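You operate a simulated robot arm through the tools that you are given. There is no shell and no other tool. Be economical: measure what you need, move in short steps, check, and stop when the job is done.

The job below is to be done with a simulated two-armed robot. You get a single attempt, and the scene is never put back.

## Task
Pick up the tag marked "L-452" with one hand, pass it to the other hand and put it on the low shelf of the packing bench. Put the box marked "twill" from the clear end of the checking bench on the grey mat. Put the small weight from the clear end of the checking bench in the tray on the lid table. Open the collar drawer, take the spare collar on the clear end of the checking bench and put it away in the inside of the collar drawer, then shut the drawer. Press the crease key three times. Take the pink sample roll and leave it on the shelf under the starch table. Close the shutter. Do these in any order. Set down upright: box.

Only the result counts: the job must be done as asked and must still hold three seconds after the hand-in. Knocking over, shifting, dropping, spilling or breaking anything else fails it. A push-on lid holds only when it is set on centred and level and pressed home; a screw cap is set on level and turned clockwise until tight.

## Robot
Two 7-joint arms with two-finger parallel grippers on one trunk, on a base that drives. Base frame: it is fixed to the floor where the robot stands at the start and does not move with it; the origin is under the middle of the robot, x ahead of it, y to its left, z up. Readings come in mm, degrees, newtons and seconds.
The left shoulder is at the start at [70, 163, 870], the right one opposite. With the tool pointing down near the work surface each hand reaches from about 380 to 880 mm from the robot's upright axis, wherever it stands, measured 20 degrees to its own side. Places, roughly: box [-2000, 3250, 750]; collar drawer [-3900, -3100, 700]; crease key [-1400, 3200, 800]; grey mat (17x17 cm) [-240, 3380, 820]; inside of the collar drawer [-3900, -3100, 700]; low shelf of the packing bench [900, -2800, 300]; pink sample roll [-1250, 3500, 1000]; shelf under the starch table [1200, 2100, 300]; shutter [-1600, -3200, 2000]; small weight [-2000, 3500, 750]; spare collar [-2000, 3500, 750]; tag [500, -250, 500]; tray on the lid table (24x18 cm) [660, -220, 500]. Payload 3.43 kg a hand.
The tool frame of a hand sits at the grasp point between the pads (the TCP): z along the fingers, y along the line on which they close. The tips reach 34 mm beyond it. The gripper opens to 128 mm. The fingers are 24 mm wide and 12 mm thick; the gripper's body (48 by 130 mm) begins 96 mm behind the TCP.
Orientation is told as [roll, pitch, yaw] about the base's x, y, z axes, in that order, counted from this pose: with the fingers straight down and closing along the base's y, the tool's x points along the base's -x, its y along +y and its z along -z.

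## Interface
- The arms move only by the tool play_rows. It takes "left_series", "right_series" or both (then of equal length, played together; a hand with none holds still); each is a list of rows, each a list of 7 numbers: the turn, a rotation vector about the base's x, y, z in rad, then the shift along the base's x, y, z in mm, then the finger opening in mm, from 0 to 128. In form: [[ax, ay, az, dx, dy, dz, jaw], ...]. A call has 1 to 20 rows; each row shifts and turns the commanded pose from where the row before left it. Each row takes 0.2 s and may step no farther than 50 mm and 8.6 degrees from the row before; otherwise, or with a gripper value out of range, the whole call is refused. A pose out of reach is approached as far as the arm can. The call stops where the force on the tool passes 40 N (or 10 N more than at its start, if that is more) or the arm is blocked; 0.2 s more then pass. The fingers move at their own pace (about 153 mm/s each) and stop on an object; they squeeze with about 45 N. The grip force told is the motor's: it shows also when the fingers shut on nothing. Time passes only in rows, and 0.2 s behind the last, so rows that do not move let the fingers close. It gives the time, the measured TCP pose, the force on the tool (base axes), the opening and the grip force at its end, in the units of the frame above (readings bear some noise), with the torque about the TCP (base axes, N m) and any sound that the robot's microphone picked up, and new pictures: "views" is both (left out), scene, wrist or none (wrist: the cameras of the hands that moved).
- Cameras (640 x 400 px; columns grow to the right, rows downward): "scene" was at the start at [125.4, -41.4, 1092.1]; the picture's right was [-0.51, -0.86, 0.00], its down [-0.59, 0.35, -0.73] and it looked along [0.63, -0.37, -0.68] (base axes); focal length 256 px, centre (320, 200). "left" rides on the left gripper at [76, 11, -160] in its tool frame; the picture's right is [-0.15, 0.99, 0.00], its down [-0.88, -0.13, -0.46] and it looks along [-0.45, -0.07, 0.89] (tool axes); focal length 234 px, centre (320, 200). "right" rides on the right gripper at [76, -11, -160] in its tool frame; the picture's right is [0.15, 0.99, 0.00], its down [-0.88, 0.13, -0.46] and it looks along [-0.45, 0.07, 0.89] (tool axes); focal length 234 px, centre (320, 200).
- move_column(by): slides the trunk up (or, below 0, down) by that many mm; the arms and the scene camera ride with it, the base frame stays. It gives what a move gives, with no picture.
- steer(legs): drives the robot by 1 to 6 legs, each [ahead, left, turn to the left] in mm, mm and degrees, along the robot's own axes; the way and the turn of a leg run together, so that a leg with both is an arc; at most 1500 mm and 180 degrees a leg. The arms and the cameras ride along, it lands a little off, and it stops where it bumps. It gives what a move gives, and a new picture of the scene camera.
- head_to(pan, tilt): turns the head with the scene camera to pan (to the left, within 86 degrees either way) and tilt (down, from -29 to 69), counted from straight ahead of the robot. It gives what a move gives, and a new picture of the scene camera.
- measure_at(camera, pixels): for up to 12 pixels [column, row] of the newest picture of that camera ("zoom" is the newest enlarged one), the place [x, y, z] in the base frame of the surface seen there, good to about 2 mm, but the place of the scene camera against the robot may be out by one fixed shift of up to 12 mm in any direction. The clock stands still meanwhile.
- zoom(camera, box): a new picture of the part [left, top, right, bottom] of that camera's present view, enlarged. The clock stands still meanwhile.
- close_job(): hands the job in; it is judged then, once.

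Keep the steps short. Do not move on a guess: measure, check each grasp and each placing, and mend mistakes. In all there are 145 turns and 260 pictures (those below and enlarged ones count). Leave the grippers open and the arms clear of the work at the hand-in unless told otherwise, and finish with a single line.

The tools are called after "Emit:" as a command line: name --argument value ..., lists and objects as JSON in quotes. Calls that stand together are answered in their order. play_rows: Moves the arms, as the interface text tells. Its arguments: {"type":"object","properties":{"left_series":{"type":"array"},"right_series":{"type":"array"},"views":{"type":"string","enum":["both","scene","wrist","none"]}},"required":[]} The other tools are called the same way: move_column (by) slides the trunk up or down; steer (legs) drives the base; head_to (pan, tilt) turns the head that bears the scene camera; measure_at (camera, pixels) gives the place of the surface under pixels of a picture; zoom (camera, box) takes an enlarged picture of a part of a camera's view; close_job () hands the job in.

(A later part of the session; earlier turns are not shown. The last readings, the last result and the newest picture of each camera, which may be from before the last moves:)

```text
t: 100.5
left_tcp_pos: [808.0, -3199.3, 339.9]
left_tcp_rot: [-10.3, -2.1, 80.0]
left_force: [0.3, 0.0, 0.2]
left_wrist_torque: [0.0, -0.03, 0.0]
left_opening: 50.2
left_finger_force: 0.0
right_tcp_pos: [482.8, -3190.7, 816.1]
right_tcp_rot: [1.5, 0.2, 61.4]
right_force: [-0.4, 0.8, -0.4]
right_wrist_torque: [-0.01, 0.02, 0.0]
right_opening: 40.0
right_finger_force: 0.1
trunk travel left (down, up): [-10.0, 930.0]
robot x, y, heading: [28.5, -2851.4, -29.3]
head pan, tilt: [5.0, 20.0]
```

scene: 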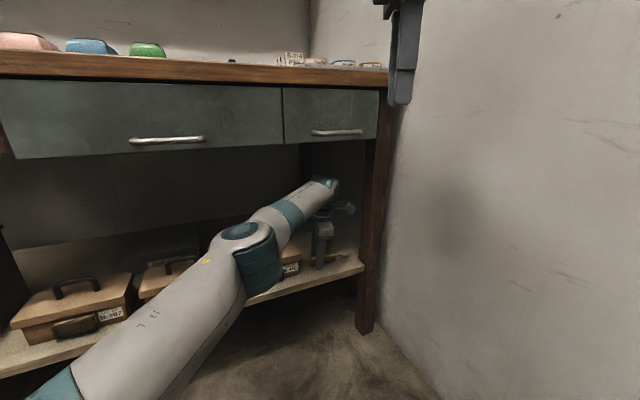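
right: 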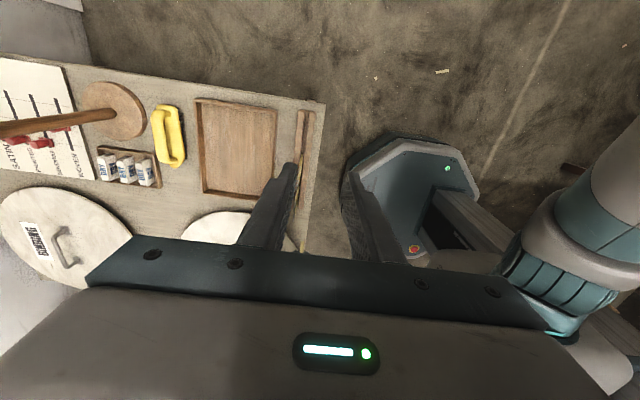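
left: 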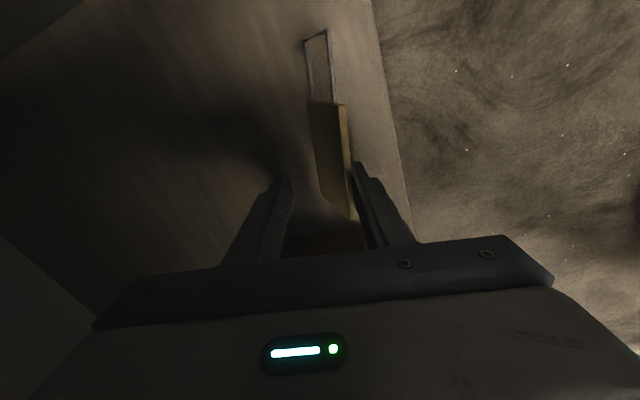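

The tag leans on the near finger and may fall toward the shelf edge, so I re-grip it and carry it 40 mm deeper first.

Emit:
play_rows --left_series '[[0, 0, 0, 0, 0, 0, 0], [0, 0, 0, 0, 0, 0, 0], [0, 0, 0, 0, 0, 3, 0]]' --views "none"

Emit:
steer --legs '[[35, 20, 0]]'

Emit:
play_rows --left_series '[[0, 0, 0, 0, 0, -3, 0], [0, 0, 0, 0, 0, 0, 40], [0, 0, 0, 0, 0, 0, 40], [0, 0, 0, 0, 0, 20, 40], [0, 0, 0, 0, 0, 20, 40], [0, 0, 0, 0, 0, 20, 40]]' --views "wrist"

```text
t: 101.3
left_tcp_pos: [808.4, -3199.6, 343.7]
left_tcp_rot: [-10.3, -2.1, 80.0]
left_force: [0.4, -0.2, 0.1]
left_wrist_torque: [0.03, -0.01, -0.02]
left_opening: 4.5
left_finger_force: 39.1
right_tcp_pos: [484.0, -3191.4, 816.4]
right_tcp_rot: [1.4, 0.2, 61.4]
right_force: [-0.7, 0.3, 0.1]
right_wrist_torque: [0.01, -0.01, 0.0]
right_opening: 39.7
right_finger_force: 0.0
trunk travel left (down, up): [-10.0, 930.0]
robot x, y, heading: [30.7, -2848.4, -29.0]
head pan, tilt: [5.0, 20.0]
```

```text
t: 102.2
left_tcp_pos: [847.0, -3198.9, 342.7]
left_tcp_rot: [-10.4, -2.1, 80.0]
left_force: [0.7, 0.0, -0.8]
left_wrist_torque: [-0.01, 0.0, 0.0]
left_opening: 4.8
left_finger_force: 38.9
right_tcp_pos: [524.0, -3191.1, 816.2]
right_tcp_rot: [1.7, 0.1, 61.4]
right_force: [0.5, -0.2, -0.7]
right_wrist_torque: [0.05, -0.01, -0.02]
right_opening: 39.8
right_finger_force: 0.2
trunk travel left (down, up): [-10.0, 930.0]
robot x, y, heading: [67.4, -2844.8, -29.2]
head pan, tilt: [5.0, 20.0]
```

scene: 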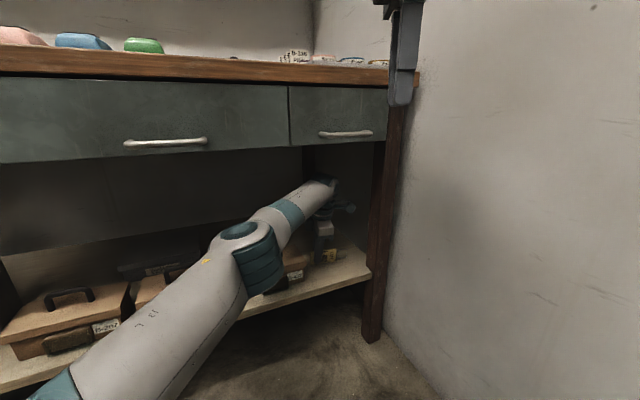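

```text
t: 103.6
left_tcp_pos: [843.3, -3193.1, 400.3]
left_tcp_rot: [-10.3, -2.1, 80.0]
left_force: [-0.1, -0.2, -0.3]
left_wrist_torque: [0.01, 0.0, 0.03]
left_opening: 39.9
left_finger_force: 0.1
left hand out of reach, approached as far as the arm can: row 6
right_tcp_pos: [524.1, -3189.9, 816.0]
right_tcp_rot: [1.4, 0.1, 61.4]
right_force: [0.1, 0.3, -0.1]
right_wrist_torque: [0.02, -0.01, 0.01]
right_opening: 39.7
right_finger_force: 0.0
trunk travel left (down, up): [-10.0, 930.0]
robot x, y, heading: [67.8, -2849.6, -29.2]
head pan, tilt: [5.0, 20.0]
```

left: 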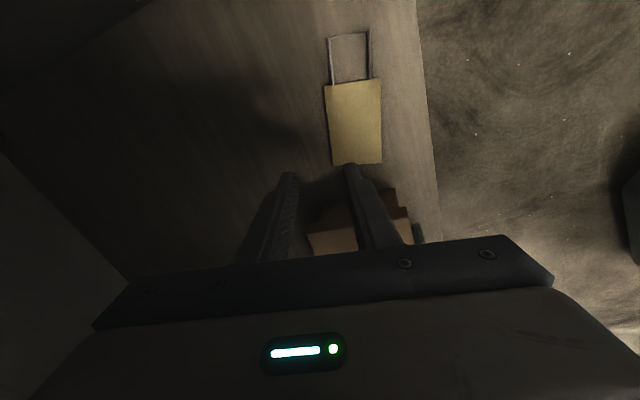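

The tag lies flat on the shelf, well inside. I back straight out (−x) the way I came, then raise the trunk.

Emit:
steer --legs '[[-261, -148, 0], [-250, 150, 0], [-250, 350, 0]]'

Emit:
move_column --by 340

```text
t: 109.4
left_tcp_pos: [356.0, -2527.0, 398.8]
left_tcp_rot: [-10.3, -2.1, 79.7]
left_force: [-0.4, -0.4, -0.3]
left_wrist_torque: [0.0, -0.01, 0.02]
left_opening: 39.9
left_finger_force: 0.2
right_tcp_pos: [36.1, -2522.3, 816.6]
right_tcp_rot: [1.5, 0.1, 61.1]
right_force: [0.1, 0.7, 0.2]
right_wrist_torque: [-0.01, 0.03, 0.0]
right_opening: 40.1
right_finger_force: 0.0
trunk travel left (down, up): [-10.0, 930.0]
robot x, y, heading: [-419.1, -2179.3, -29.9]
head pan, tilt: [5.0, 20.0]
```

scene: 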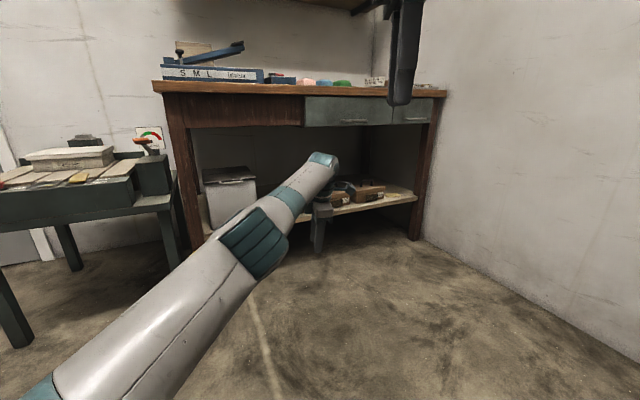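

```text
t: 112.8
left_tcp_pos: [356.2, -2526.9, 738.8]
left_tcp_rot: [-10.3, -2.1, 79.7]
left_force: [0.3, -0.5, -0.1]
left_wrist_torque: [0.0, 0.01, 0.01]
left_opening: 40.0
left_finger_force: 0.1
right_tcp_pos: [36.1, -2521.7, 1155.2]
right_tcp_rot: [1.6, 0.0, 61.1]
right_force: [-0.4, 0.2, -0.1]
right_wrist_torque: [-0.03, -0.01, 0.01]
right_opening: 39.9
right_finger_force: 0.1
trunk travel left (down, up): [-350.0, 590.0]
robot x, y, heading: [-419.7, -2174.9, -29.8]
head pan, tilt: [5.0, 20.0]
```

I drive back to about (-1500,-1900) and turn to face the wall (−y), then look up at the shutter.

Emit:
steer --legs '[[-1075, -298, 0], [0, 0, -60]]'

Emit:
head_to --pan 0 --tilt -15

```text
t: 121.2
left_tcp_pos: [-1421.7, -2756.9, 739.5]
left_tcp_rot: [-10.3, -2.2, 19.5]
left_force: [-0.9, 0.3, -0.4]
left_wrist_torque: [0.03, -0.02, 0.01]
left_opening: 39.7
left_finger_force: 0.1
right_tcp_pos: [-1576.5, -2477.8, 1156.5]
right_tcp_rot: [1.6, 0.0, 0.9]
right_force: [-0.1, 0.4, -0.2]
right_wrist_torque: [0.0, -0.03, 0.04]
right_opening: 39.9
right_finger_force: 0.0
trunk travel left (down, up): [-350.0, 590.0]
robot x, y, heading: [-1506.5, -1914.1, -89.7]
head pan, tilt: [5.0, 20.0]
```

scene: 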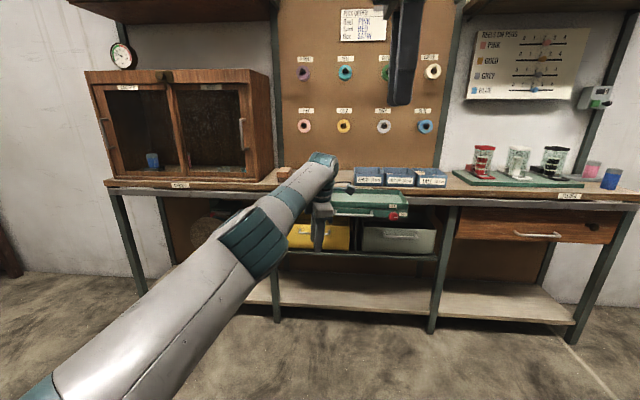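

```text
t: 122.2
left_tcp_pos: [-1421.7, -2757.8, 739.1]
left_tcp_rot: [-10.4, -2.1, 19.4]
left_force: [0.2, 0.0, 0.5]
left_wrist_torque: [0.0, 0.01, 0.01]
left_opening: 39.6
left_finger_force: 0.0
right_tcp_pos: [-1575.9, -2476.6, 1156.3]
right_tcp_rot: [1.7, 0.1, 0.8]
right_force: [-0.4, 0.8, 0.4]
right_wrist_torque: [-0.03, -0.02, 0.0]
right_opening: 39.9
right_finger_force: 0.0
trunk travel left (down, up): [-350.0, 590.0]
robot x, y, heading: [-1504.4, -1915.0, -89.8]
head pan, tilt: [0.0, -15.0]
```

scene: 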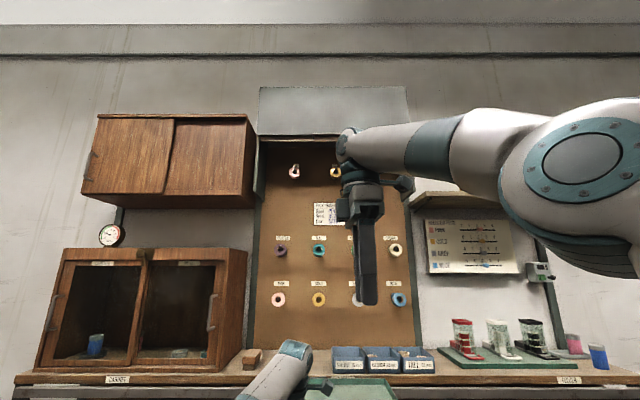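

The shutter seems to be the grey panel above the pegboard, around (335,110). I zoom and measure.

Emit:
zoom --camera "scene" --box '[235, 75, 435, 195]'

Emit:
measure_at --camera "scene" --pixels '[[335, 110], [335, 131], [265, 138], [300, 137], [405, 130], [265, 90], [257, 250], [415, 300], [300, 330], [300, 220], [120, 195], [430, 195]]'

```text
3.20 times, centred on (335, 135) of scene
```

zoom: 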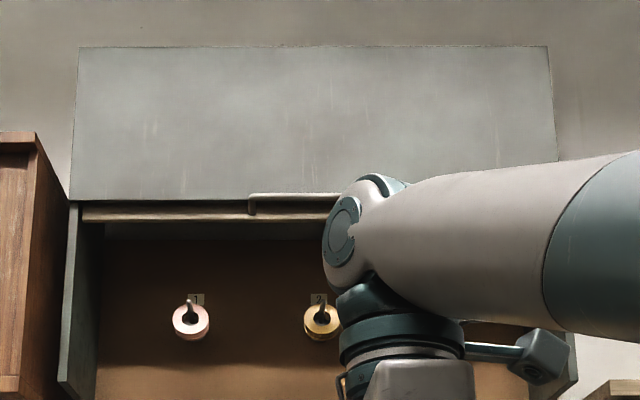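

```text
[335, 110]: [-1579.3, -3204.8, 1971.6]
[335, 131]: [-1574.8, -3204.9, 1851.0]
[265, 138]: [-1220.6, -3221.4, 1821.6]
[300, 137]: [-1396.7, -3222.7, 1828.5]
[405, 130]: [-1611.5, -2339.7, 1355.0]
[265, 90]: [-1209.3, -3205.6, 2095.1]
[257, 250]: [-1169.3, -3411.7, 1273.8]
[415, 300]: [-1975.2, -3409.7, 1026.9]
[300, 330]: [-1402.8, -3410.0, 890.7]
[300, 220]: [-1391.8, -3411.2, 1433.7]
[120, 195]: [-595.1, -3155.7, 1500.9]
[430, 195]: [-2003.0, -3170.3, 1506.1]
```

The shutter's bottom rail with a handle is at z≈1830, y≈-3220. I raise the trunk fully, fold the left hand back and tilt the right hand to point at the wall with vertical closing.

Emit:
move_column --by 585

Emit:
play_rows --left_series '[[0, 0, 0, 0, 35, 0, 40], [0, 0, 0, 0, 35, 0, 40], [0, 0, 0, 0, 35, 0, 40], [0, 0, 0, 0, 35, 0, 40], [0, 0, 0, 0, 35, 0, 40], [0, 0, 0, 0, 35, 0, 40], [0, 0, 0, 0, 35, 0, 40], [0, 0, 0, 0, 35, 0, 40], [0, 0, 0, 0, 35, 0, 40], [0, 0, 0, 0, 20, 0, 40], [0, 0, 0, 0, 0, 0, 40]]' --right_series '[[-0.1428, 0, 0, 0, 0, 0, 80], [-0.1428, 0, 0, 0, 0, 0, 80], [-0.1428, 0, 0, 0, 0, 0, 80], [-0.1428, 0, 0, 0, 0, 0, 80], [-0.1428, 0, 0, 0, 0, 0, 80], [-0.1428, 0, 0, 0, 0, 0, 80], [-0.1428, 0, 0, 0, 0, 0, 80], [-0.1428, 0, 0, 0, 0, 0, 80], [-0.1428, 0, 0, 0, 0, 0, 80], [-0.1428, 0, 0, 0, 0, 0, 80], [-0.1428, 0, 0, 0, 0, 0, 80]]'

```text
refused: 585 is not a number from -400 to 400
```

```text
t: 124.6
left_tcp_pos: [-1387.9, -2570.1, 729.2]
left_tcp_rot: [-10.2, -2.1, 19.1]
left_force: [-1.2, 0.2, 1.0]
left_wrist_torque: [0.04, -0.02, 0.01]
left_opening: 40.0
left_finger_force: 0.0
left hand out of reach, approached as far as the arm can: row 6, 7, 8, 9, 10
right_tcp_pos: [-1576.7, -2477.3, 1155.9]
right_tcp_rot: [-88.5, 0.8, -0.1]
right_force: [-0.5, -1.0, 0.6]
right_wrist_torque: [0.01, -0.02, 0.01]
right_opening: 80.3
right_finger_force: 0.1
trunk travel left (down, up): [-350.0, 590.0]
robot x, y, heading: [-1506.4, -1912.2, -90.0]
head pan, tilt: [0.0, -15.0]
```

scene: 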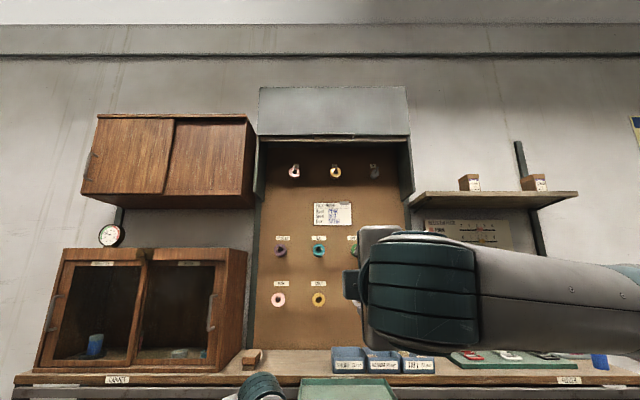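
right: 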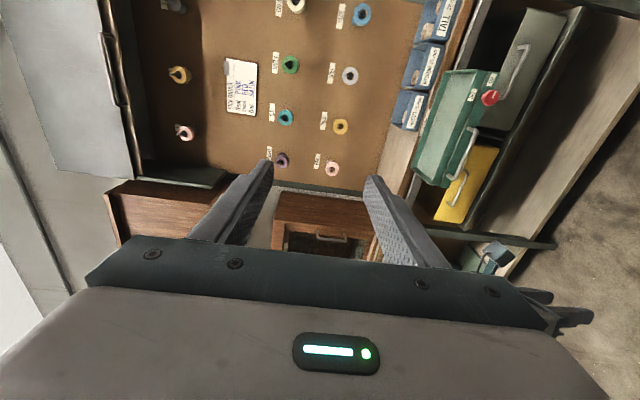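
left: 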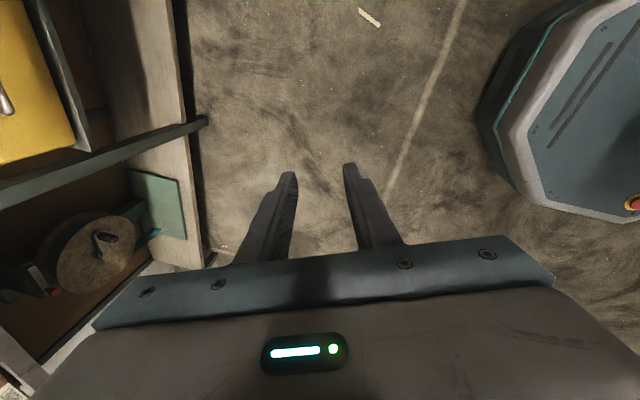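

Right hand points at the wall. I zoom at the shutter's handle in both views and measure it.

Emit:
zoom --camera "scene" --box '[255, 110, 415, 160]'

Emit:
measure_at --camera "right" --pixels '[[117, 85], [112, 40], [122, 102], [133, 150], [128, 100], [107, 60]]'

Emit:
measure_at --camera "scene" --pixels '[[335, 134], [335, 136], [335, 138], [318, 137], [350, 135], [408, 160]]'

```text
4.00 times, centred on (335, 135) of scene
```

zoom: 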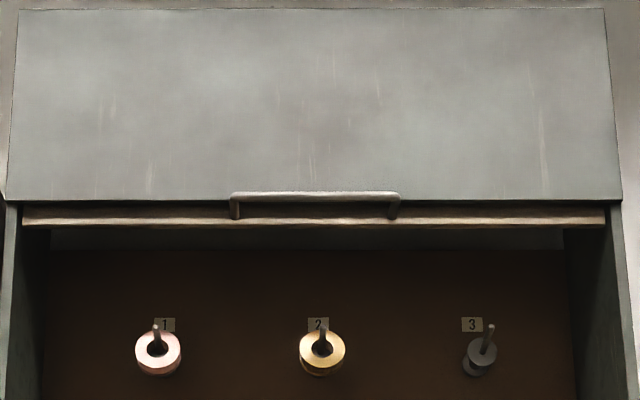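

```text
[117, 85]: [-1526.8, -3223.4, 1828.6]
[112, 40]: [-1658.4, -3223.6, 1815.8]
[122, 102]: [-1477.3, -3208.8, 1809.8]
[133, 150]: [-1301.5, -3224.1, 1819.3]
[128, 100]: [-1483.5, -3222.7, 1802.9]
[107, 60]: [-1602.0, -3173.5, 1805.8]
```

```text
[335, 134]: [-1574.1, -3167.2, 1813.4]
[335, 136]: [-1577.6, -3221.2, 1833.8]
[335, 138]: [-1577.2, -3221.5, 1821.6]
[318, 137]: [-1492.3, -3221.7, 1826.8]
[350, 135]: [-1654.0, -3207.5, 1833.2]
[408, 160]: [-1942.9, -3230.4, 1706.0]
```

Handle bar: x −1480…−1670, y≈−3170, z≈1807. I raise the trunk in two steps and fold the left hand up and back so it won't hit the bench.

Emit:
play_rows --left_series '[[0, 0, 0, 0, 0, 40, 40], [0, 0, 0, 0, 0, 40, 40], [0, 0, 0, 0, 10, 40, 40], [0, 0, 0, 0, 20, 40, 40], [0, 0, 0, 0, 30, 40, 40], [0, 0, 0, 0, 30, 30, 40], [0, 0, 0, 0, 30, 30, 40], [0, 0, 0, 0, 30, 0, 40], [0, 0, 0, 0, 30, 0, 40], [0, 0, 0, 0, 30, 0, 40], [0, 0, 0, 0, 30, 0, 40]]' --views "none"

Emit:
move_column --by 400

Emit:
move_column --by 185

Emit:
head_to --pan 0 --tilt 20

```text
t: 127.0
left_tcp_pos: [-1387.3, -2332.6, 992.8]
left_tcp_rot: [-10.2, -2.2, 19.5]
left_force: [0.9, -0.2, 0.4]
left_wrist_torque: [-0.04, 0.02, -0.02]
left_opening: 39.7
left_finger_force: 0.1
left hand out of reach, approached as far as the arm can: row 3
right_tcp_pos: [-1576.9, -2475.3, 1157.4]
right_tcp_rot: [-88.5, 0.9, -0.1]
right_force: [-0.2, -0.2, -0.3]
right_wrist_torque: [0.0, -0.03, -0.03]
right_opening: 79.9
right_finger_force: 0.1
trunk travel left (down, up): [-350.0, 590.0]
robot x, y, heading: [-1504.8, -1909.3, -89.9]
head pan, tilt: [0.0, -15.0]
```

```text
t: 130.8
left_tcp_pos: [-1387.7, -2333.5, 1392.1]
left_tcp_rot: [-10.3, -2.0, 19.6]
left_force: [0.8, 0.5, -0.6]
left_wrist_torque: [0.01, -0.01, 0.03]
left_opening: 40.1
left_finger_force: 0.1
right_tcp_pos: [-1576.8, -2476.6, 1555.9]
right_tcp_rot: [-88.4, 0.9, -0.1]
right_force: [-0.7, -0.4, -0.2]
right_wrist_torque: [-0.02, 0.01, 0.02]
right_opening: 80.1
right_finger_force: 0.0
trunk travel left (down, up): [-750.0, 190.0]
robot x, y, heading: [-1503.1, -1916.0, -89.7]
head pan, tilt: [0.0, -15.0]
```

```text
t: 132.8
left_tcp_pos: [-1386.6, -2334.6, 1578.8]
left_tcp_rot: [-10.3, -2.1, 19.6]
left_force: [-0.4, 0.0, -0.5]
left_wrist_torque: [-0.01, 0.0, -0.01]
left_opening: 40.1
left_finger_force: 0.0
right_tcp_pos: [-1576.1, -2475.8, 1740.4]
right_tcp_rot: [-88.4, 0.8, -0.1]
right_force: [-1.2, -0.1, 0.4]
right_wrist_torque: [-0.03, 0.01, 0.0]
right_opening: 80.0
right_finger_force: 0.0
trunk travel left (down, up): [-935.0, 5.0]
robot x, y, heading: [-1504.5, -1910.8, -89.6]
head pan, tilt: [0.0, -15.0]
```

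```text
t: 133.8
left_tcp_pos: [-1387.2, -2333.7, 1577.3]
left_tcp_rot: [-10.3, -2.2, 19.6]
left_force: [-0.3, -0.1, 0.4]
left_wrist_torque: [0.0, -0.02, -0.02]
left_opening: 40.1
left_finger_force: 0.2
right_tcp_pos: [-1576.2, -2476.0, 1742.2]
right_tcp_rot: [-88.3, 1.0, -0.1]
right_force: [-0.3, -0.1, 0.3]
right_wrist_torque: [-0.01, 0.03, 0.02]
right_opening: 79.8
right_finger_force: 0.0
trunk travel left (down, up): [-935.0, 5.0]
robot x, y, heading: [-1508.2, -1913.2, -90.0]
head pan, tilt: [0.0, 20.0]
```

scene: 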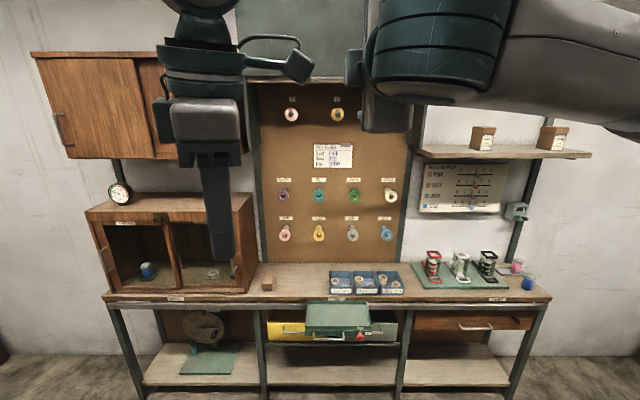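

Left hand is tucked. I check the bench front edge, then drive 540 mm toward the wall and raise the right hand to z≈1807.

Emit:
measure_at --camera "scene" --pixels '[[300, 302], [340, 325], [365, 336], [365, 275], [340, 305], [268, 283], [600, 155]]'

Emit:
steer --legs '[[540, 0, 0]]'

Emit:
play_rows --right_series '[[0, 0, 0, 0, 0, 22, 80], [0, 0, 0, 0, 0, 22, 80], [0, 0, 0, 0, 0, 21, 80]]'

```text
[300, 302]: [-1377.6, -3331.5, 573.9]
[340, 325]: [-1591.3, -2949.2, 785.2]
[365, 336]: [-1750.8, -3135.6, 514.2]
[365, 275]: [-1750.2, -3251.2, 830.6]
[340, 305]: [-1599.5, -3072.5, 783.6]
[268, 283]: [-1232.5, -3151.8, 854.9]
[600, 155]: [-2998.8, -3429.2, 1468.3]
```

```text
t: 136.9
left_tcp_pos: [-1388.3, -2867.3, 1578.8]
left_tcp_rot: [-10.4, -2.1, 19.2]
left_force: [0.6, 0.3, 1.0]
left_wrist_torque: [-0.02, 0.0, 0.01]
left_opening: 40.0
left_finger_force: 0.0
right_tcp_pos: [-1579.1, -3007.7, 1743.8]
right_tcp_rot: [-88.5, 0.9, -0.3]
right_force: [-0.5, 0.0, -0.3]
right_wrist_torque: [0.0, 0.01, -0.02]
right_opening: 80.0
right_finger_force: 0.0
trunk travel left (down, up): [-935.0, 5.0]
robot x, y, heading: [-1504.2, -2449.6, -90.1]
head pan, tilt: [0.0, 20.0]
```

scene: 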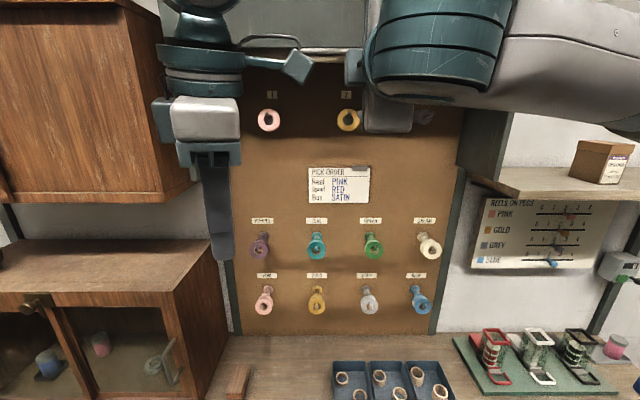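

```text
t: 137.7
left_tcp_pos: [-1388.3, -2870.5, 1577.7]
left_tcp_rot: [-10.3, -2.1, 19.1]
left_force: [-0.4, 0.7, 0.1]
left_wrist_torque: [0.0, -0.02, 0.0]
left_opening: 40.1
left_finger_force: 0.1
right_tcp_pos: [-1579.0, -3009.6, 1807.8]
right_tcp_rot: [-88.4, 0.8, -0.4]
right_force: [1.3, 0.1, -0.4]
right_wrist_torque: [-0.03, -0.02, -0.01]
right_opening: 79.7
right_finger_force: 0.0
trunk travel left (down, up): [-935.0, 5.0]
robot x, y, heading: [-1504.8, -2451.1, -90.4]
head pan, tilt: [0.0, 20.0]
```

scene: 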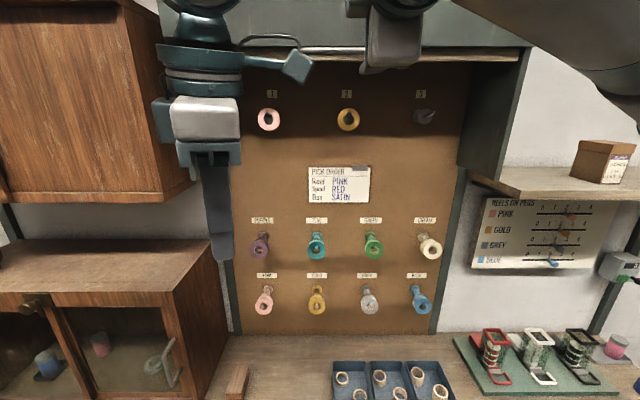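
right: 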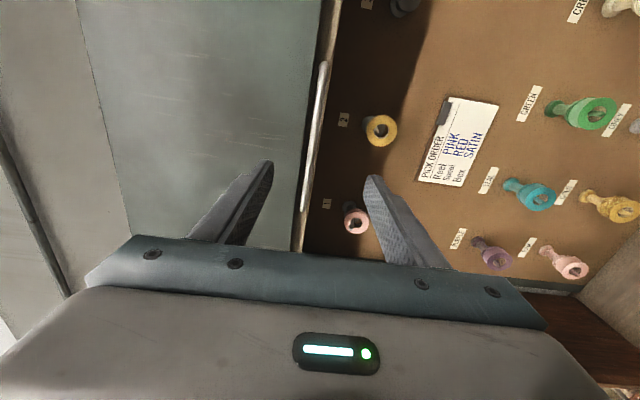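

I measure the handle in the wrist picture at (318,110)/(308,180), and pull the left hand back another 60 mm.

Emit:
measure_at --camera "right" --pixels '[[323, 80], [318, 110], [313, 140], [308, 170], [304, 195], [305, 160]]'

Emit:
play_rows --left_series '[[0, 0, 0, 0, 30, 0, 40], [0, 0, 0, 0, 30, 0, 40]]' --views "none"

```text
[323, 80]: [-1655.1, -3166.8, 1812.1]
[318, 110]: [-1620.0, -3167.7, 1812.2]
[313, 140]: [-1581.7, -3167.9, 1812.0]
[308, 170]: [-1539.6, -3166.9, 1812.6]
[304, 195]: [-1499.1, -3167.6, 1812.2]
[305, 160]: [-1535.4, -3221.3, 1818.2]
```

```text
t: 138.3
left_tcp_pos: [-1388.1, -2810.9, 1579.3]
left_tcp_rot: [-10.3, -2.2, 19.0]
left_force: [-0.1, 0.6, -0.3]
left_wrist_torque: [-0.01, 0.0, 0.0]
left_opening: 39.9
left_finger_force: 0.0
left hand out of reach, approached as far as the arm can: row 2
right_tcp_pos: [-1579.8, -3006.0, 1809.7]
right_tcp_rot: [-88.6, 0.9, -0.3]
right_force: [0.2, 0.9, -1.1]
right_wrist_torque: [0.02, 0.01, 0.01]
right_opening: 79.9
right_finger_force: 0.0
trunk travel left (down, up): [-935.0, 5.0]
robot x, y, heading: [-1505.8, -2446.9, -89.8]
head pan, tilt: [0.0, 20.0]
```

Bar front at y≈-3168, z≈1812. I extend the right arm 172 mm, then close on the bar.

Emit:
play_rows --right_series '[[0, 0, 0, 0, -43, 1, 80], [0, 0, 0, 0, -43, 1, 80], [0, 0, 0, 0, -43, 1, 80], [0, 0, 0, 0, -41, 0, 80], [0, 0, 0, 0, 0, 0, 0], [0, 0, 0, 0, 0, 0, 0], [0, 0, 0, 0, 0, 0, 0]]' --views "wrist"

```text
t: 139.9
left_tcp_pos: [-1390.6, -2809.7, 1579.8]
left_tcp_rot: [-10.3, -2.1, 19.0]
left_force: [0.6, 0.7, -1.2]
left_wrist_torque: [0.0, 0.04, 0.02]
left_opening: 40.2
left_finger_force: 0.0
right_tcp_pos: [-1578.7, -3172.1, 1812.4]
right_tcp_rot: [-88.5, 0.8, -0.2]
right_force: [-3.3, 24.9, -7.3]
right_wrist_torque: [0.12, -1.02, 1.1]
right_opening: 11.5
right_finger_force: 44.7
trunk travel left (down, up): [-935.0, 5.0]
robot x, y, heading: [-1504.6, -2447.0, -90.2]
head pan, tilt: [0.0, 20.0]
```

right: 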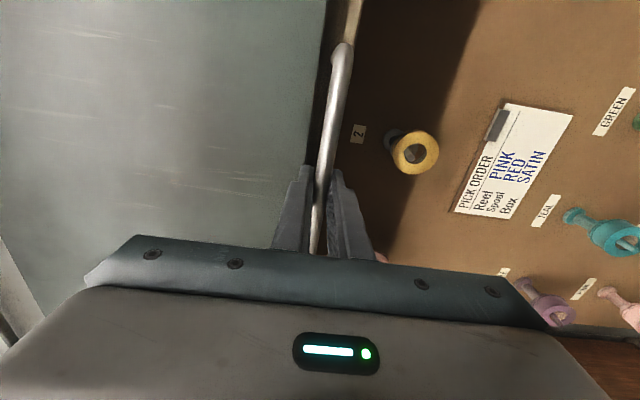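

The bar is gripped; a 25 N push toward the wall, so I ease back 6 mm and then lower the trunk.

Emit:
play_rows --right_series '[[0, 0, 0, 0, 6, 0, 0], [0, 0, 0, 0, 0, -15, 0], [0, 0, 0, 0, 0, -15, 0]]' --views "none"

Emit:
move_column --by -100

```text
t: 140.7
left_tcp_pos: [-1388.8, -2813.8, 1580.5]
left_tcp_rot: [-10.2, -2.2, 19.0]
left_force: [-0.2, 0.4, -0.2]
left_wrist_torque: [0.02, 0.02, 0.04]
left_opening: 39.6
left_finger_force: 0.0
right_tcp_pos: [-1578.6, -3171.2, 1781.3]
right_tcp_rot: [-88.5, 0.9, -0.4]
right_force: [1.1, 7.7, 3.0]
right_wrist_torque: [0.04, -1.07, -0.27]
right_opening: 11.8
right_finger_force: 45.4
trunk travel left (down, up): [-935.0, 5.0]
robot x, y, heading: [-1503.1, -2449.6, -90.1]
head pan, tilt: [0.0, 20.0]
```

```text
t: 142.1
left_tcp_pos: [-1389.0, -2813.1, 1479.0]
left_tcp_rot: [-10.2, -2.2, 19.0]
left_force: [-0.5, -0.4, 0.8]
left_wrist_torque: [0.0, 0.02, -0.02]
left_opening: 39.9
left_finger_force: 0.1
right_tcp_pos: [-1577.8, -3170.5, 1679.9]
right_tcp_rot: [-88.4, 0.8, -0.4]
right_force: [0.0, 9.9, -3.3]
right_wrist_torque: [0.02, -1.09, -0.13]
right_opening: 11.7
right_finger_force: 44.6
trunk travel left (down, up): [-835.0, 105.0]
robot x, y, heading: [-1506.5, -2448.1, -90.3]
head pan, tilt: [0.0, 20.0]
```

It slides. I lower by 400 more and look.

Emit:
move_column --by -400

Emit:
head_to --pan 0 --tilt 35

```text
t: 143.8
left_tcp_pos: [-1388.7, -2814.0, 1331.4]
left_tcp_rot: [-10.2, -2.2, 19.1]
left_force: [-0.1, 0.0, 0.5]
left_wrist_torque: [-0.02, -0.02, 0.0]
left_opening: 40.2
left_finger_force: 0.0
right_tcp_pos: [-1578.7, -3171.8, 1543.2]
right_tcp_rot: [-89.8, 0.5, -0.1]
right_force: [4.6, -1.8, 7.2]
right_wrist_torque: [-0.14, -0.74, -0.82]
right_opening: 12.0
right_finger_force: 44.9
trunk travel left (down, up): [-688.0, 252.0]
robot x, y, heading: [-1506.2, -2447.1, -90.0]
head pan, tilt: [0.0, 20.0]
stopped: the force on the tool passed its limit at 70 N (the readings are from after the stop); the commanded pose is now the measured one
```

```text
t: 144.5
left_tcp_pos: [-1388.1, -2814.1, 1330.7]
left_tcp_rot: [-10.2, -2.1, 19.0]
left_force: [0.4, -0.2, 0.2]
left_wrist_torque: [-0.03, 0.0, 0.02]
left_opening: 40.0
left_finger_force: 0.1
right_tcp_pos: [-1578.4, -3171.8, 1542.1]
right_tcp_rot: [-89.7, 0.5, -0.2]
right_force: [1.4, 3.6, 8.3]
right_wrist_torque: [-0.02, -0.82, 0.3]
right_opening: 11.3
right_finger_force: 44.6
trunk travel left (down, up): [-688.0, 252.0]
robot x, y, heading: [-1505.7, -2446.6, -90.1]
head pan, tilt: [0.0, 35.0]
```

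scene: 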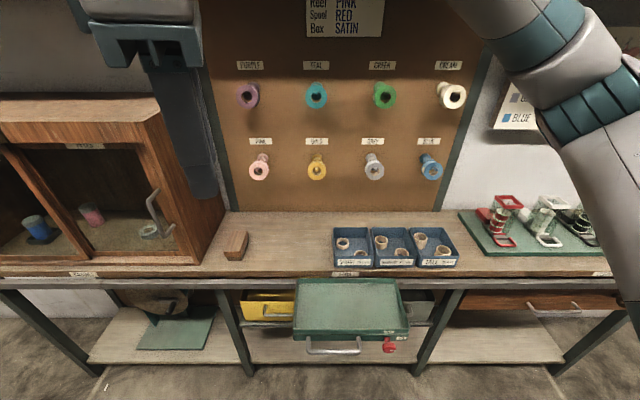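

It stopped with 70 N at z≈1543; the side frames also end about there. I look up to see whether the shutter is fully down.

Emit:
head_to --pan 0 --tilt -10

Emit:
measure_at --camera "scene" --pixels '[[300, 200], [300, 260], [230, 250], [480, 250], [300, 280]]'

```text
t: 145.7
left_tcp_pos: [-1387.9, -2812.9, 1331.8]
left_tcp_rot: [-10.2, -2.1, 18.9]
left_force: [0.6, -0.2, 0.5]
left_wrist_torque: [-0.01, -0.01, -0.01]
left_opening: 39.4
left_finger_force: 0.2
right_tcp_pos: [-1578.9, -3171.7, 1541.7]
right_tcp_rot: [-89.8, 0.7, -0.2]
right_force: [2.9, 2.5, 9.6]
right_wrist_torque: [-0.06, -0.84, 0.49]
right_opening: 11.7
right_finger_force: 45.5
trunk travel left (down, up): [-688.0, 252.0]
robot x, y, heading: [-1505.0, -2448.4, -90.1]
head pan, tilt: [0.0, -10.0]
```

scene: 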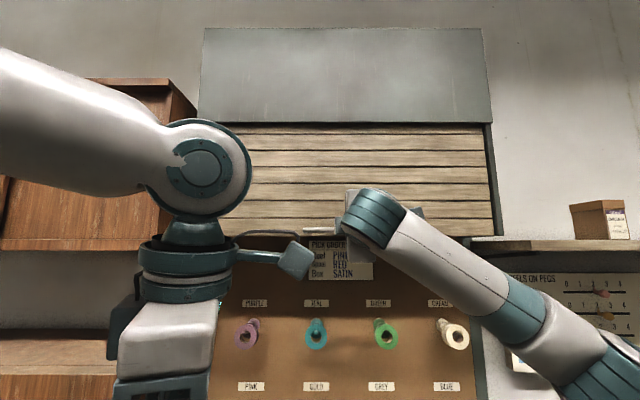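

```text
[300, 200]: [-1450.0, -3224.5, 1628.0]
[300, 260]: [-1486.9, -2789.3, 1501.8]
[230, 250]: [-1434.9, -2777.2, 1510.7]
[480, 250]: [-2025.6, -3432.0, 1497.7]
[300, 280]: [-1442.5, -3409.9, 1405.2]
```

The slatted shutter is down flush with the frame bottoms. I open the hand and withdraw.

Emit:
play_rows --right_series '[[0, 0, 0, 0, 0, 0, 70], [0, 0, 0, 0, 0, 0, 70], [0, 0, 0, 0, 40, 0, 70], [0, 0, 0, 0, 45, 0, 70], [0, 0, 0, 0, 45, 0, 70], [0, 0, 0, 0, 45, 0, 70]]' --views "none"

Emit:
steer --legs '[[-500, 0, 0]]'

Emit:
zoom --camera "scene" --box '[200, 60, 460, 240]'

```text
t: 147.1
left_tcp_pos: [-1391.1, -2812.6, 1333.0]
left_tcp_rot: [-10.3, -2.3, 18.9]
left_force: [-0.6, 1.0, -0.3]
left_wrist_torque: [-0.08, -0.01, -0.01]
left_opening: 39.8
left_finger_force: 0.0
right_tcp_pos: [-1582.6, -2992.7, 1541.5]
right_tcp_rot: [-89.7, 0.7, -0.3]
right_force: [-0.7, 0.6, 0.3]
right_wrist_torque: [-0.02, 0.0, 0.01]
right_opening: 70.0
right_finger_force: 0.1
trunk travel left (down, up): [-688.0, 252.0]
robot x, y, heading: [-1502.3, -2446.4, -90.1]
head pan, tilt: [0.0, -10.0]
```

```text
t: 150.0
left_tcp_pos: [-1387.0, -2320.9, 1331.1]
left_tcp_rot: [-10.1, -2.2, 19.3]
left_force: [0.1, -0.3, -0.7]
left_wrist_torque: [0.01, 0.01, 0.01]
left_opening: 39.9
left_finger_force: 0.0
right_tcp_pos: [-1579.1, -2503.8, 1539.7]
right_tcp_rot: [-89.6, 0.5, 0.0]
right_force: [0.9, -1.0, 0.6]
right_wrist_torque: [0.03, -0.05, 0.03]
right_opening: 70.0
right_finger_force: 0.1
trunk travel left (down, up): [-688.0, 252.0]
robot x, y, heading: [-1506.5, -1952.2, -89.8]
head pan, tilt: [0.0, -10.0]
```

scene: 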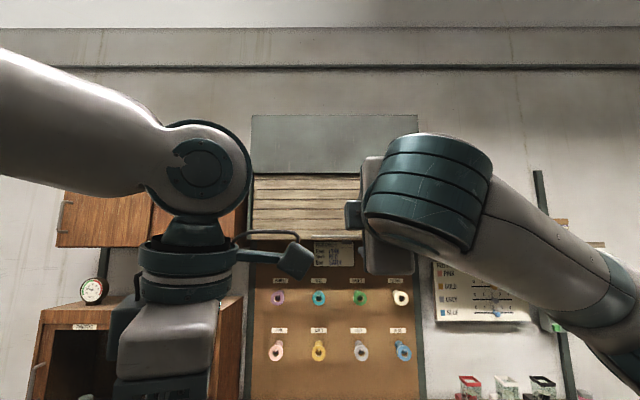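

```text
2.22 times, centred on (330, 150) of scene
```

zoom: 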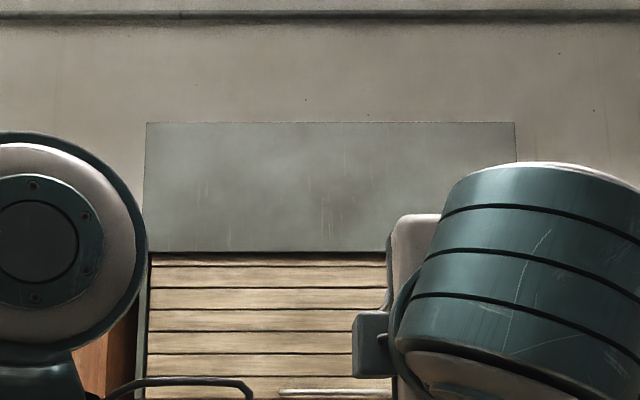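

The shutter stays closed. I lower the trunk to nominal, return the right hand to fingers-down, turn round and look at the far side of the room.

Emit:
move_column --by -338

Emit:
play_rows --right_series '[[0.1428, 0, 0, 0, 10, -20, 70], [0.1428, 0, 0, 0, 10, -20, 70], [0.1428, 0, 0, 0, 10, -20, 70], [0.1428, 0, 0, 0, 10, -20, 70], [0.1428, 0, 0, 0, 10, -20, 70], [0.1428, 0, 0, 0, 10, -20, 70], [0.1428, 0, 0, 0, 10, -20, 70], [0.1428, 0, 0, 0, 10, -20, 70], [0.1428, 0, 0, 0, 10, -20, 70], [0.1428, 0, 0, 0, 10, -20, 70], [0.1428, 0, 0, 0, 10, -20, 70]]' --views "none"

Emit:
steer --legs '[[0, 0, 179]]'

Emit:
head_to --pan 0 --tilt 12

```text
t: 153.3
left_tcp_pos: [-1387.5, -2319.4, 994.1]
left_tcp_rot: [-10.0, -2.2, 19.2]
left_force: [0.9, -0.1, 0.7]
left_wrist_torque: [0.01, -0.01, -0.01]
left_opening: 39.8
left_finger_force: 0.1
right_tcp_pos: [-1579.8, -2502.4, 1200.9]
right_tcp_rot: [-89.5, 0.6, -0.1]
right_force: [-0.4, 0.0, -0.7]
right_wrist_torque: [-0.01, 0.0, 0.02]
right_opening: 70.0
right_finger_force: 0.1
trunk travel left (down, up): [-350.0, 590.0]
robot x, y, heading: [-1505.7, -1950.0, -89.7]
head pan, tilt: [0.0, -10.0]
```

```text
t: 155.7
left_tcp_pos: [-1388.5, -2320.6, 992.5]
left_tcp_rot: [-10.0, -2.1, 19.4]
left_force: [0.5, -0.3, 0.9]
left_wrist_torque: [0.03, -0.01, -0.01]
left_opening: 40.0
left_finger_force: 0.1
right_tcp_pos: [-1579.6, -2393.3, 980.8]
right_tcp_rot: [0.7, -0.1, 0.6]
right_force: [0.0, 0.4, -0.1]
right_wrist_torque: [0.02, -0.02, 0.01]
right_opening: 69.9
right_finger_force: 0.1
trunk travel left (down, up): [-350.0, 590.0]
robot x, y, heading: [-1509.2, -1950.8, -89.9]
head pan, tilt: [0.0, -10.0]
```

```text
t: 163.5
left_tcp_pos: [-1626.9, -1584.5, 994.2]
left_tcp_rot: [-10.1, -2.3, -160.2]
left_force: [0.5, -0.4, 0.0]
left_wrist_torque: [-0.04, 0.02, 0.01]
left_opening: 39.7
left_finger_force: 0.1
right_tcp_pos: [-1435.0, -1511.3, 981.1]
right_tcp_rot: [0.4, 0.1, -178.9]
right_force: [0.0, -1.0, -0.2]
right_wrist_torque: [0.01, -0.02, -0.04]
right_opening: 70.0
right_finger_force: 0.1
trunk travel left (down, up): [-350.0, 590.0]
robot x, y, heading: [-1501.9, -1953.2, 90.5]
head pan, tilt: [0.0, -10.0]
```

scene: 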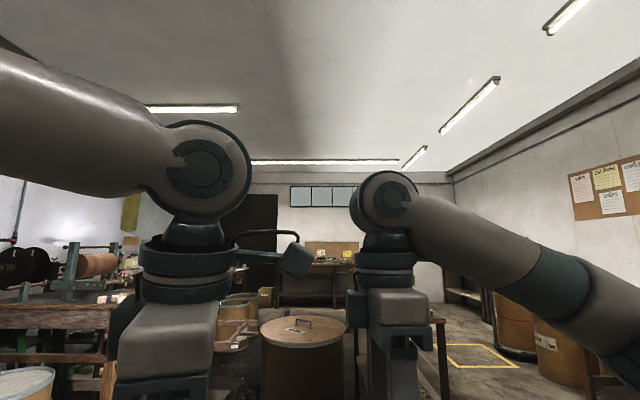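

```text
t: 164.3
left_tcp_pos: [-1626.6, -1587.1, 992.6]
left_tcp_rot: [-10.0, -2.2, -160.2]
left_force: [-0.1, 0.6, 0.7]
left_wrist_torque: [0.01, 0.02, 0.01]
left_opening: 39.7
left_finger_force: 0.0
right_tcp_pos: [-1434.5, -1511.8, 981.8]
right_tcp_rot: [0.5, -0.1, -179.0]
right_force: [-0.4, -0.8, 0.7]
right_wrist_torque: [0.02, 0.05, -0.01]
right_opening: 70.0
right_finger_force: 0.1
trunk travel left (down, up): [-350.0, 590.0]
robot x, y, heading: [-1505.2, -1950.1, 90.5]
head pan, tilt: [0.0, 12.0]
```

scene: 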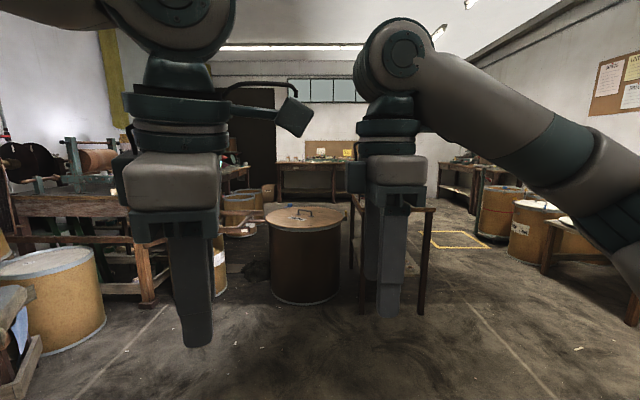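

The middle has a drum and a table; there's a lane to the right. I measure the lane's boundaries.

Emit:
measure_at --camera "scene" --pixels '[[423, 312], [361, 310], [352, 262], [432, 245], [482, 235], [486, 248], [518, 258], [548, 272], [474, 210], [310, 190], [305, 298], [460, 180]]'

Emit:
zoom --camera "scene" --box '[230, 120, 640, 300]'

```text
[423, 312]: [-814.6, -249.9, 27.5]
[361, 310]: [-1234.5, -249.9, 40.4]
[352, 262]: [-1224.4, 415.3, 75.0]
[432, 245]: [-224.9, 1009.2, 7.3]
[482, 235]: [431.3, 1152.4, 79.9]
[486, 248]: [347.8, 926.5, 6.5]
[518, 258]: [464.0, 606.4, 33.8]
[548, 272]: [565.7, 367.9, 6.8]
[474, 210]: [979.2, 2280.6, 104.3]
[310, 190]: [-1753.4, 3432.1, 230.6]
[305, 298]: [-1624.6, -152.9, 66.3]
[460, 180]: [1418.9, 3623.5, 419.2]
```

```text
1.56 times, centred on (435, 210) of scene
```

zoom: 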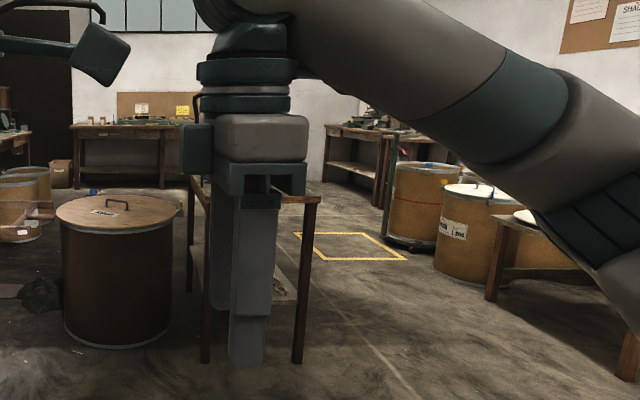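

Lane x≈-250 is clear. I strafe right 1255 and go ahead to y≈1000, then look.

Emit:
steer --legs '[[0, -1255, 0], [1480, 0, 0], [1480, 0, 0]]'

Emit:
head_to --pan 35 --tilt 15

```text
t: 184.4
left_tcp_pos: [-490.8, 1406.4, 993.3]
left_tcp_rot: [-10.1, -2.2, -160.4]
left_force: [-0.3, 0.2, 0.6]
left_wrist_torque: [-0.03, 0.02, 0.02]
left_opening: 39.8
left_finger_force: 0.2
right_tcp_pos: [-298.8, 1480.7, 981.4]
right_tcp_rot: [0.5, 0.0, -179.0]
right_force: [0.4, 0.4, 0.3]
right_wrist_torque: [-0.05, -0.04, 0.0]
right_opening: 70.1
right_finger_force: 0.2
trunk travel left (down, up): [-350.0, 590.0]
robot x, y, heading: [-369.6, 1041.2, 90.8]
head pan, tilt: [0.0, 12.0]
```

scene: 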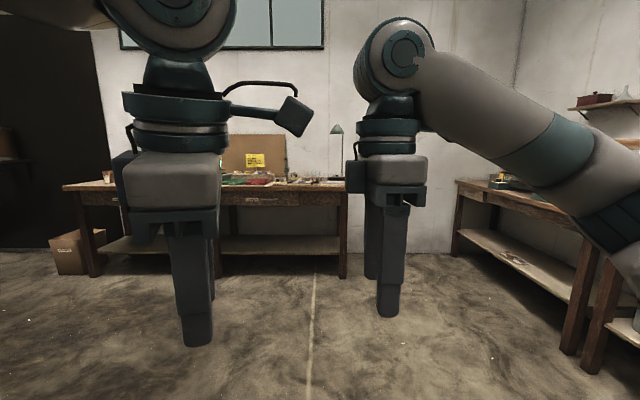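

```text
t: 185.4
left_tcp_pos: [-489.5, 1405.3, 993.0]
left_tcp_rot: [-10.1, -2.1, -160.4]
left_force: [-0.5, 0.7, 0.6]
left_wrist_torque: [0.02, -0.01, 0.0]
left_opening: 40.0
left_finger_force: 0.1
right_tcp_pos: [-299.0, 1479.6, 982.2]
right_tcp_rot: [0.5, 0.0, -179.0]
right_force: [0.1, 0.1, -0.1]
right_wrist_torque: [-0.02, 0.01, 0.04]
right_opening: 69.9
right_finger_force: 0.0
trunk travel left (down, up): [-350.0, 590.0]
robot x, y, heading: [-367.2, 1040.3, 90.5]
head pan, tilt: [35.0, 15.0]
```

scene: 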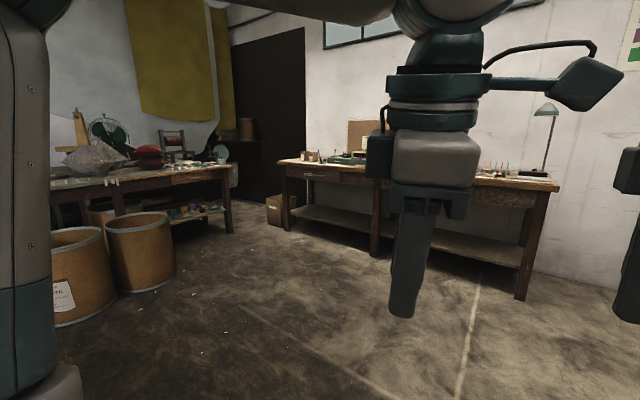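

The long checking bench is along the far wall. I measure its extent.

Emit:
measure_at --camera "scene" --pixels '[[520, 298], [375, 255], [288, 228], [285, 165], [480, 185], [548, 187], [305, 160], [330, 160], [280, 215], [540, 105]]'

Emit:
zoom --camera "scene" --box '[260, 100, 560, 260]'

```text
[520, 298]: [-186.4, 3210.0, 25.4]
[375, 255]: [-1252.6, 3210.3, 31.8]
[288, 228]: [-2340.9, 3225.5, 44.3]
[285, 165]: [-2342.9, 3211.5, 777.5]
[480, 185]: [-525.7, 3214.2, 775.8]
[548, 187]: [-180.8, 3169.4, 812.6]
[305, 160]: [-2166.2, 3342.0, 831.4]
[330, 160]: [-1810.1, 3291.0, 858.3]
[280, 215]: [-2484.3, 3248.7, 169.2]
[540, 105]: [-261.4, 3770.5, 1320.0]
```

```text
2.13 times, centred on (410, 180) of scene
```

zoom: 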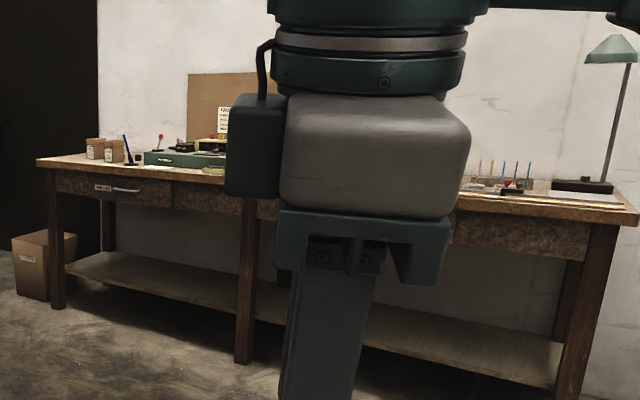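

I check the drums' positions at the left before strafing.

Emit:
measure_at --camera "scene" --pixels '[[150, 288], [172, 270], [172, 225], [230, 230], [225, 180], [100, 315], [200, 215]]'

Emit:
steer --legs '[[1330, 0, 0]]'

```text
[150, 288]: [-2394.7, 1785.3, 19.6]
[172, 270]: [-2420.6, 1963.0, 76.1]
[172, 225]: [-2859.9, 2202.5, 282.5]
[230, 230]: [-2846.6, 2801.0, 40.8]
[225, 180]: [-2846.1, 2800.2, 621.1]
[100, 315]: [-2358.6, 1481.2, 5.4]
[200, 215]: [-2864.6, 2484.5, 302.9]
```

```text
t: 192.1
left_tcp_pos: [-508.9, 2741.2, 993.4]
left_tcp_rot: [-10.2, -2.3, -160.1]
left_force: [-0.6, 0.5, -0.7]
left_wrist_torque: [-0.02, 0.0, 0.04]
left_opening: 40.2
left_finger_force: 0.1
right_tcp_pos: [-317.4, 2814.8, 981.8]
right_tcp_rot: [0.5, 0.1, -178.7]
right_force: [-0.6, -0.4, 0.3]
right_wrist_torque: [-0.01, 0.01, 0.01]
right_opening: 70.0
right_finger_force: 0.0
trunk travel left (down, up): [-350.0, 590.0]
robot x, y, heading: [-386.1, 2371.9, 91.0]
head pan, tilt: [35.0, 15.0]
```

scene: 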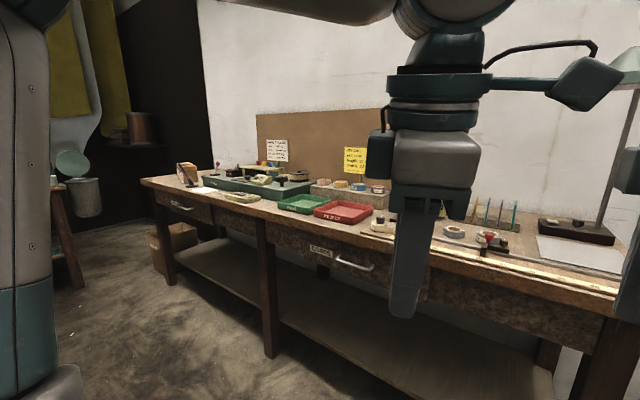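

I strafe left to x≈-1850 and look at the bench's left (clear) end.

Emit:
steer --legs '[[0, 1460, -1]]'

Emit:
head_to --pan 0 --tilt 32

```text
t: 199.3
left_tcp_pos: [-1939.4, 2754.4, 993.3]
left_tcp_rot: [-10.1, -2.3, -162.5]
left_force: [0.4, 1.2, 0.4]
left_wrist_torque: [0.04, -0.02, -0.03]
left_opening: 39.9
left_finger_force: 0.2
right_tcp_pos: [-1743.8, 2821.3, 981.0]
right_tcp_rot: [0.5, 0.0, 178.9]
right_force: [0.1, 0.1, -0.8]
right_wrist_torque: [0.02, -0.04, -0.02]
right_opening: 70.0
right_finger_force: 0.0
trunk travel left (down, up): [-350.0, 590.0]
robot x, y, heading: [-1830.8, 2383.3, 88.3]
head pan, tilt: [35.0, 15.0]
```

scene: 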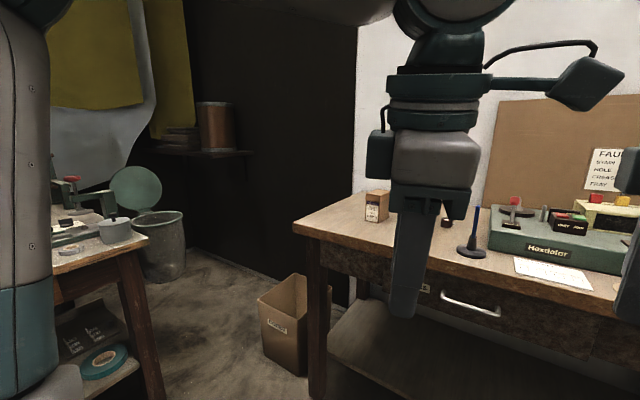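

```text
t: 200.3
left_tcp_pos: [-1938.2, 2754.1, 993.6]
left_tcp_rot: [-10.0, -2.2, -162.6]
left_force: [0.4, 0.2, 0.4]
left_wrist_torque: [0.03, 0.03, 0.01]
left_opening: 39.9
left_finger_force: 0.0
right_tcp_pos: [-1743.6, 2820.6, 980.5]
right_tcp_rot: [0.6, 0.0, 178.8]
right_force: [0.0, -1.3, 0.3]
right_wrist_torque: [-0.01, -0.05, 0.02]
right_opening: 70.2
right_finger_force: 0.0
trunk travel left (down, up): [-350.0, 590.0]
robot x, y, heading: [-1833.5, 2384.2, 88.3]
head pan, tilt: [0.0, 32.0]
```

scene: 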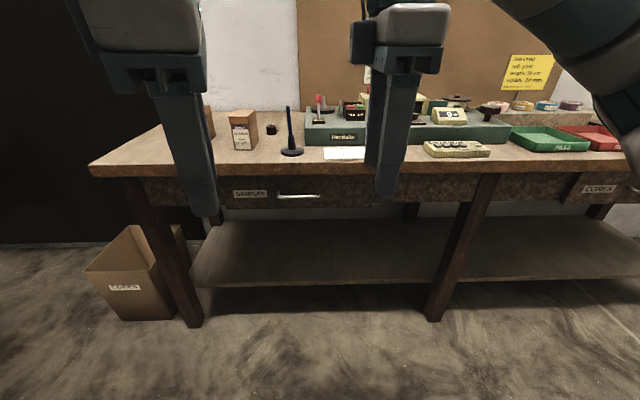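

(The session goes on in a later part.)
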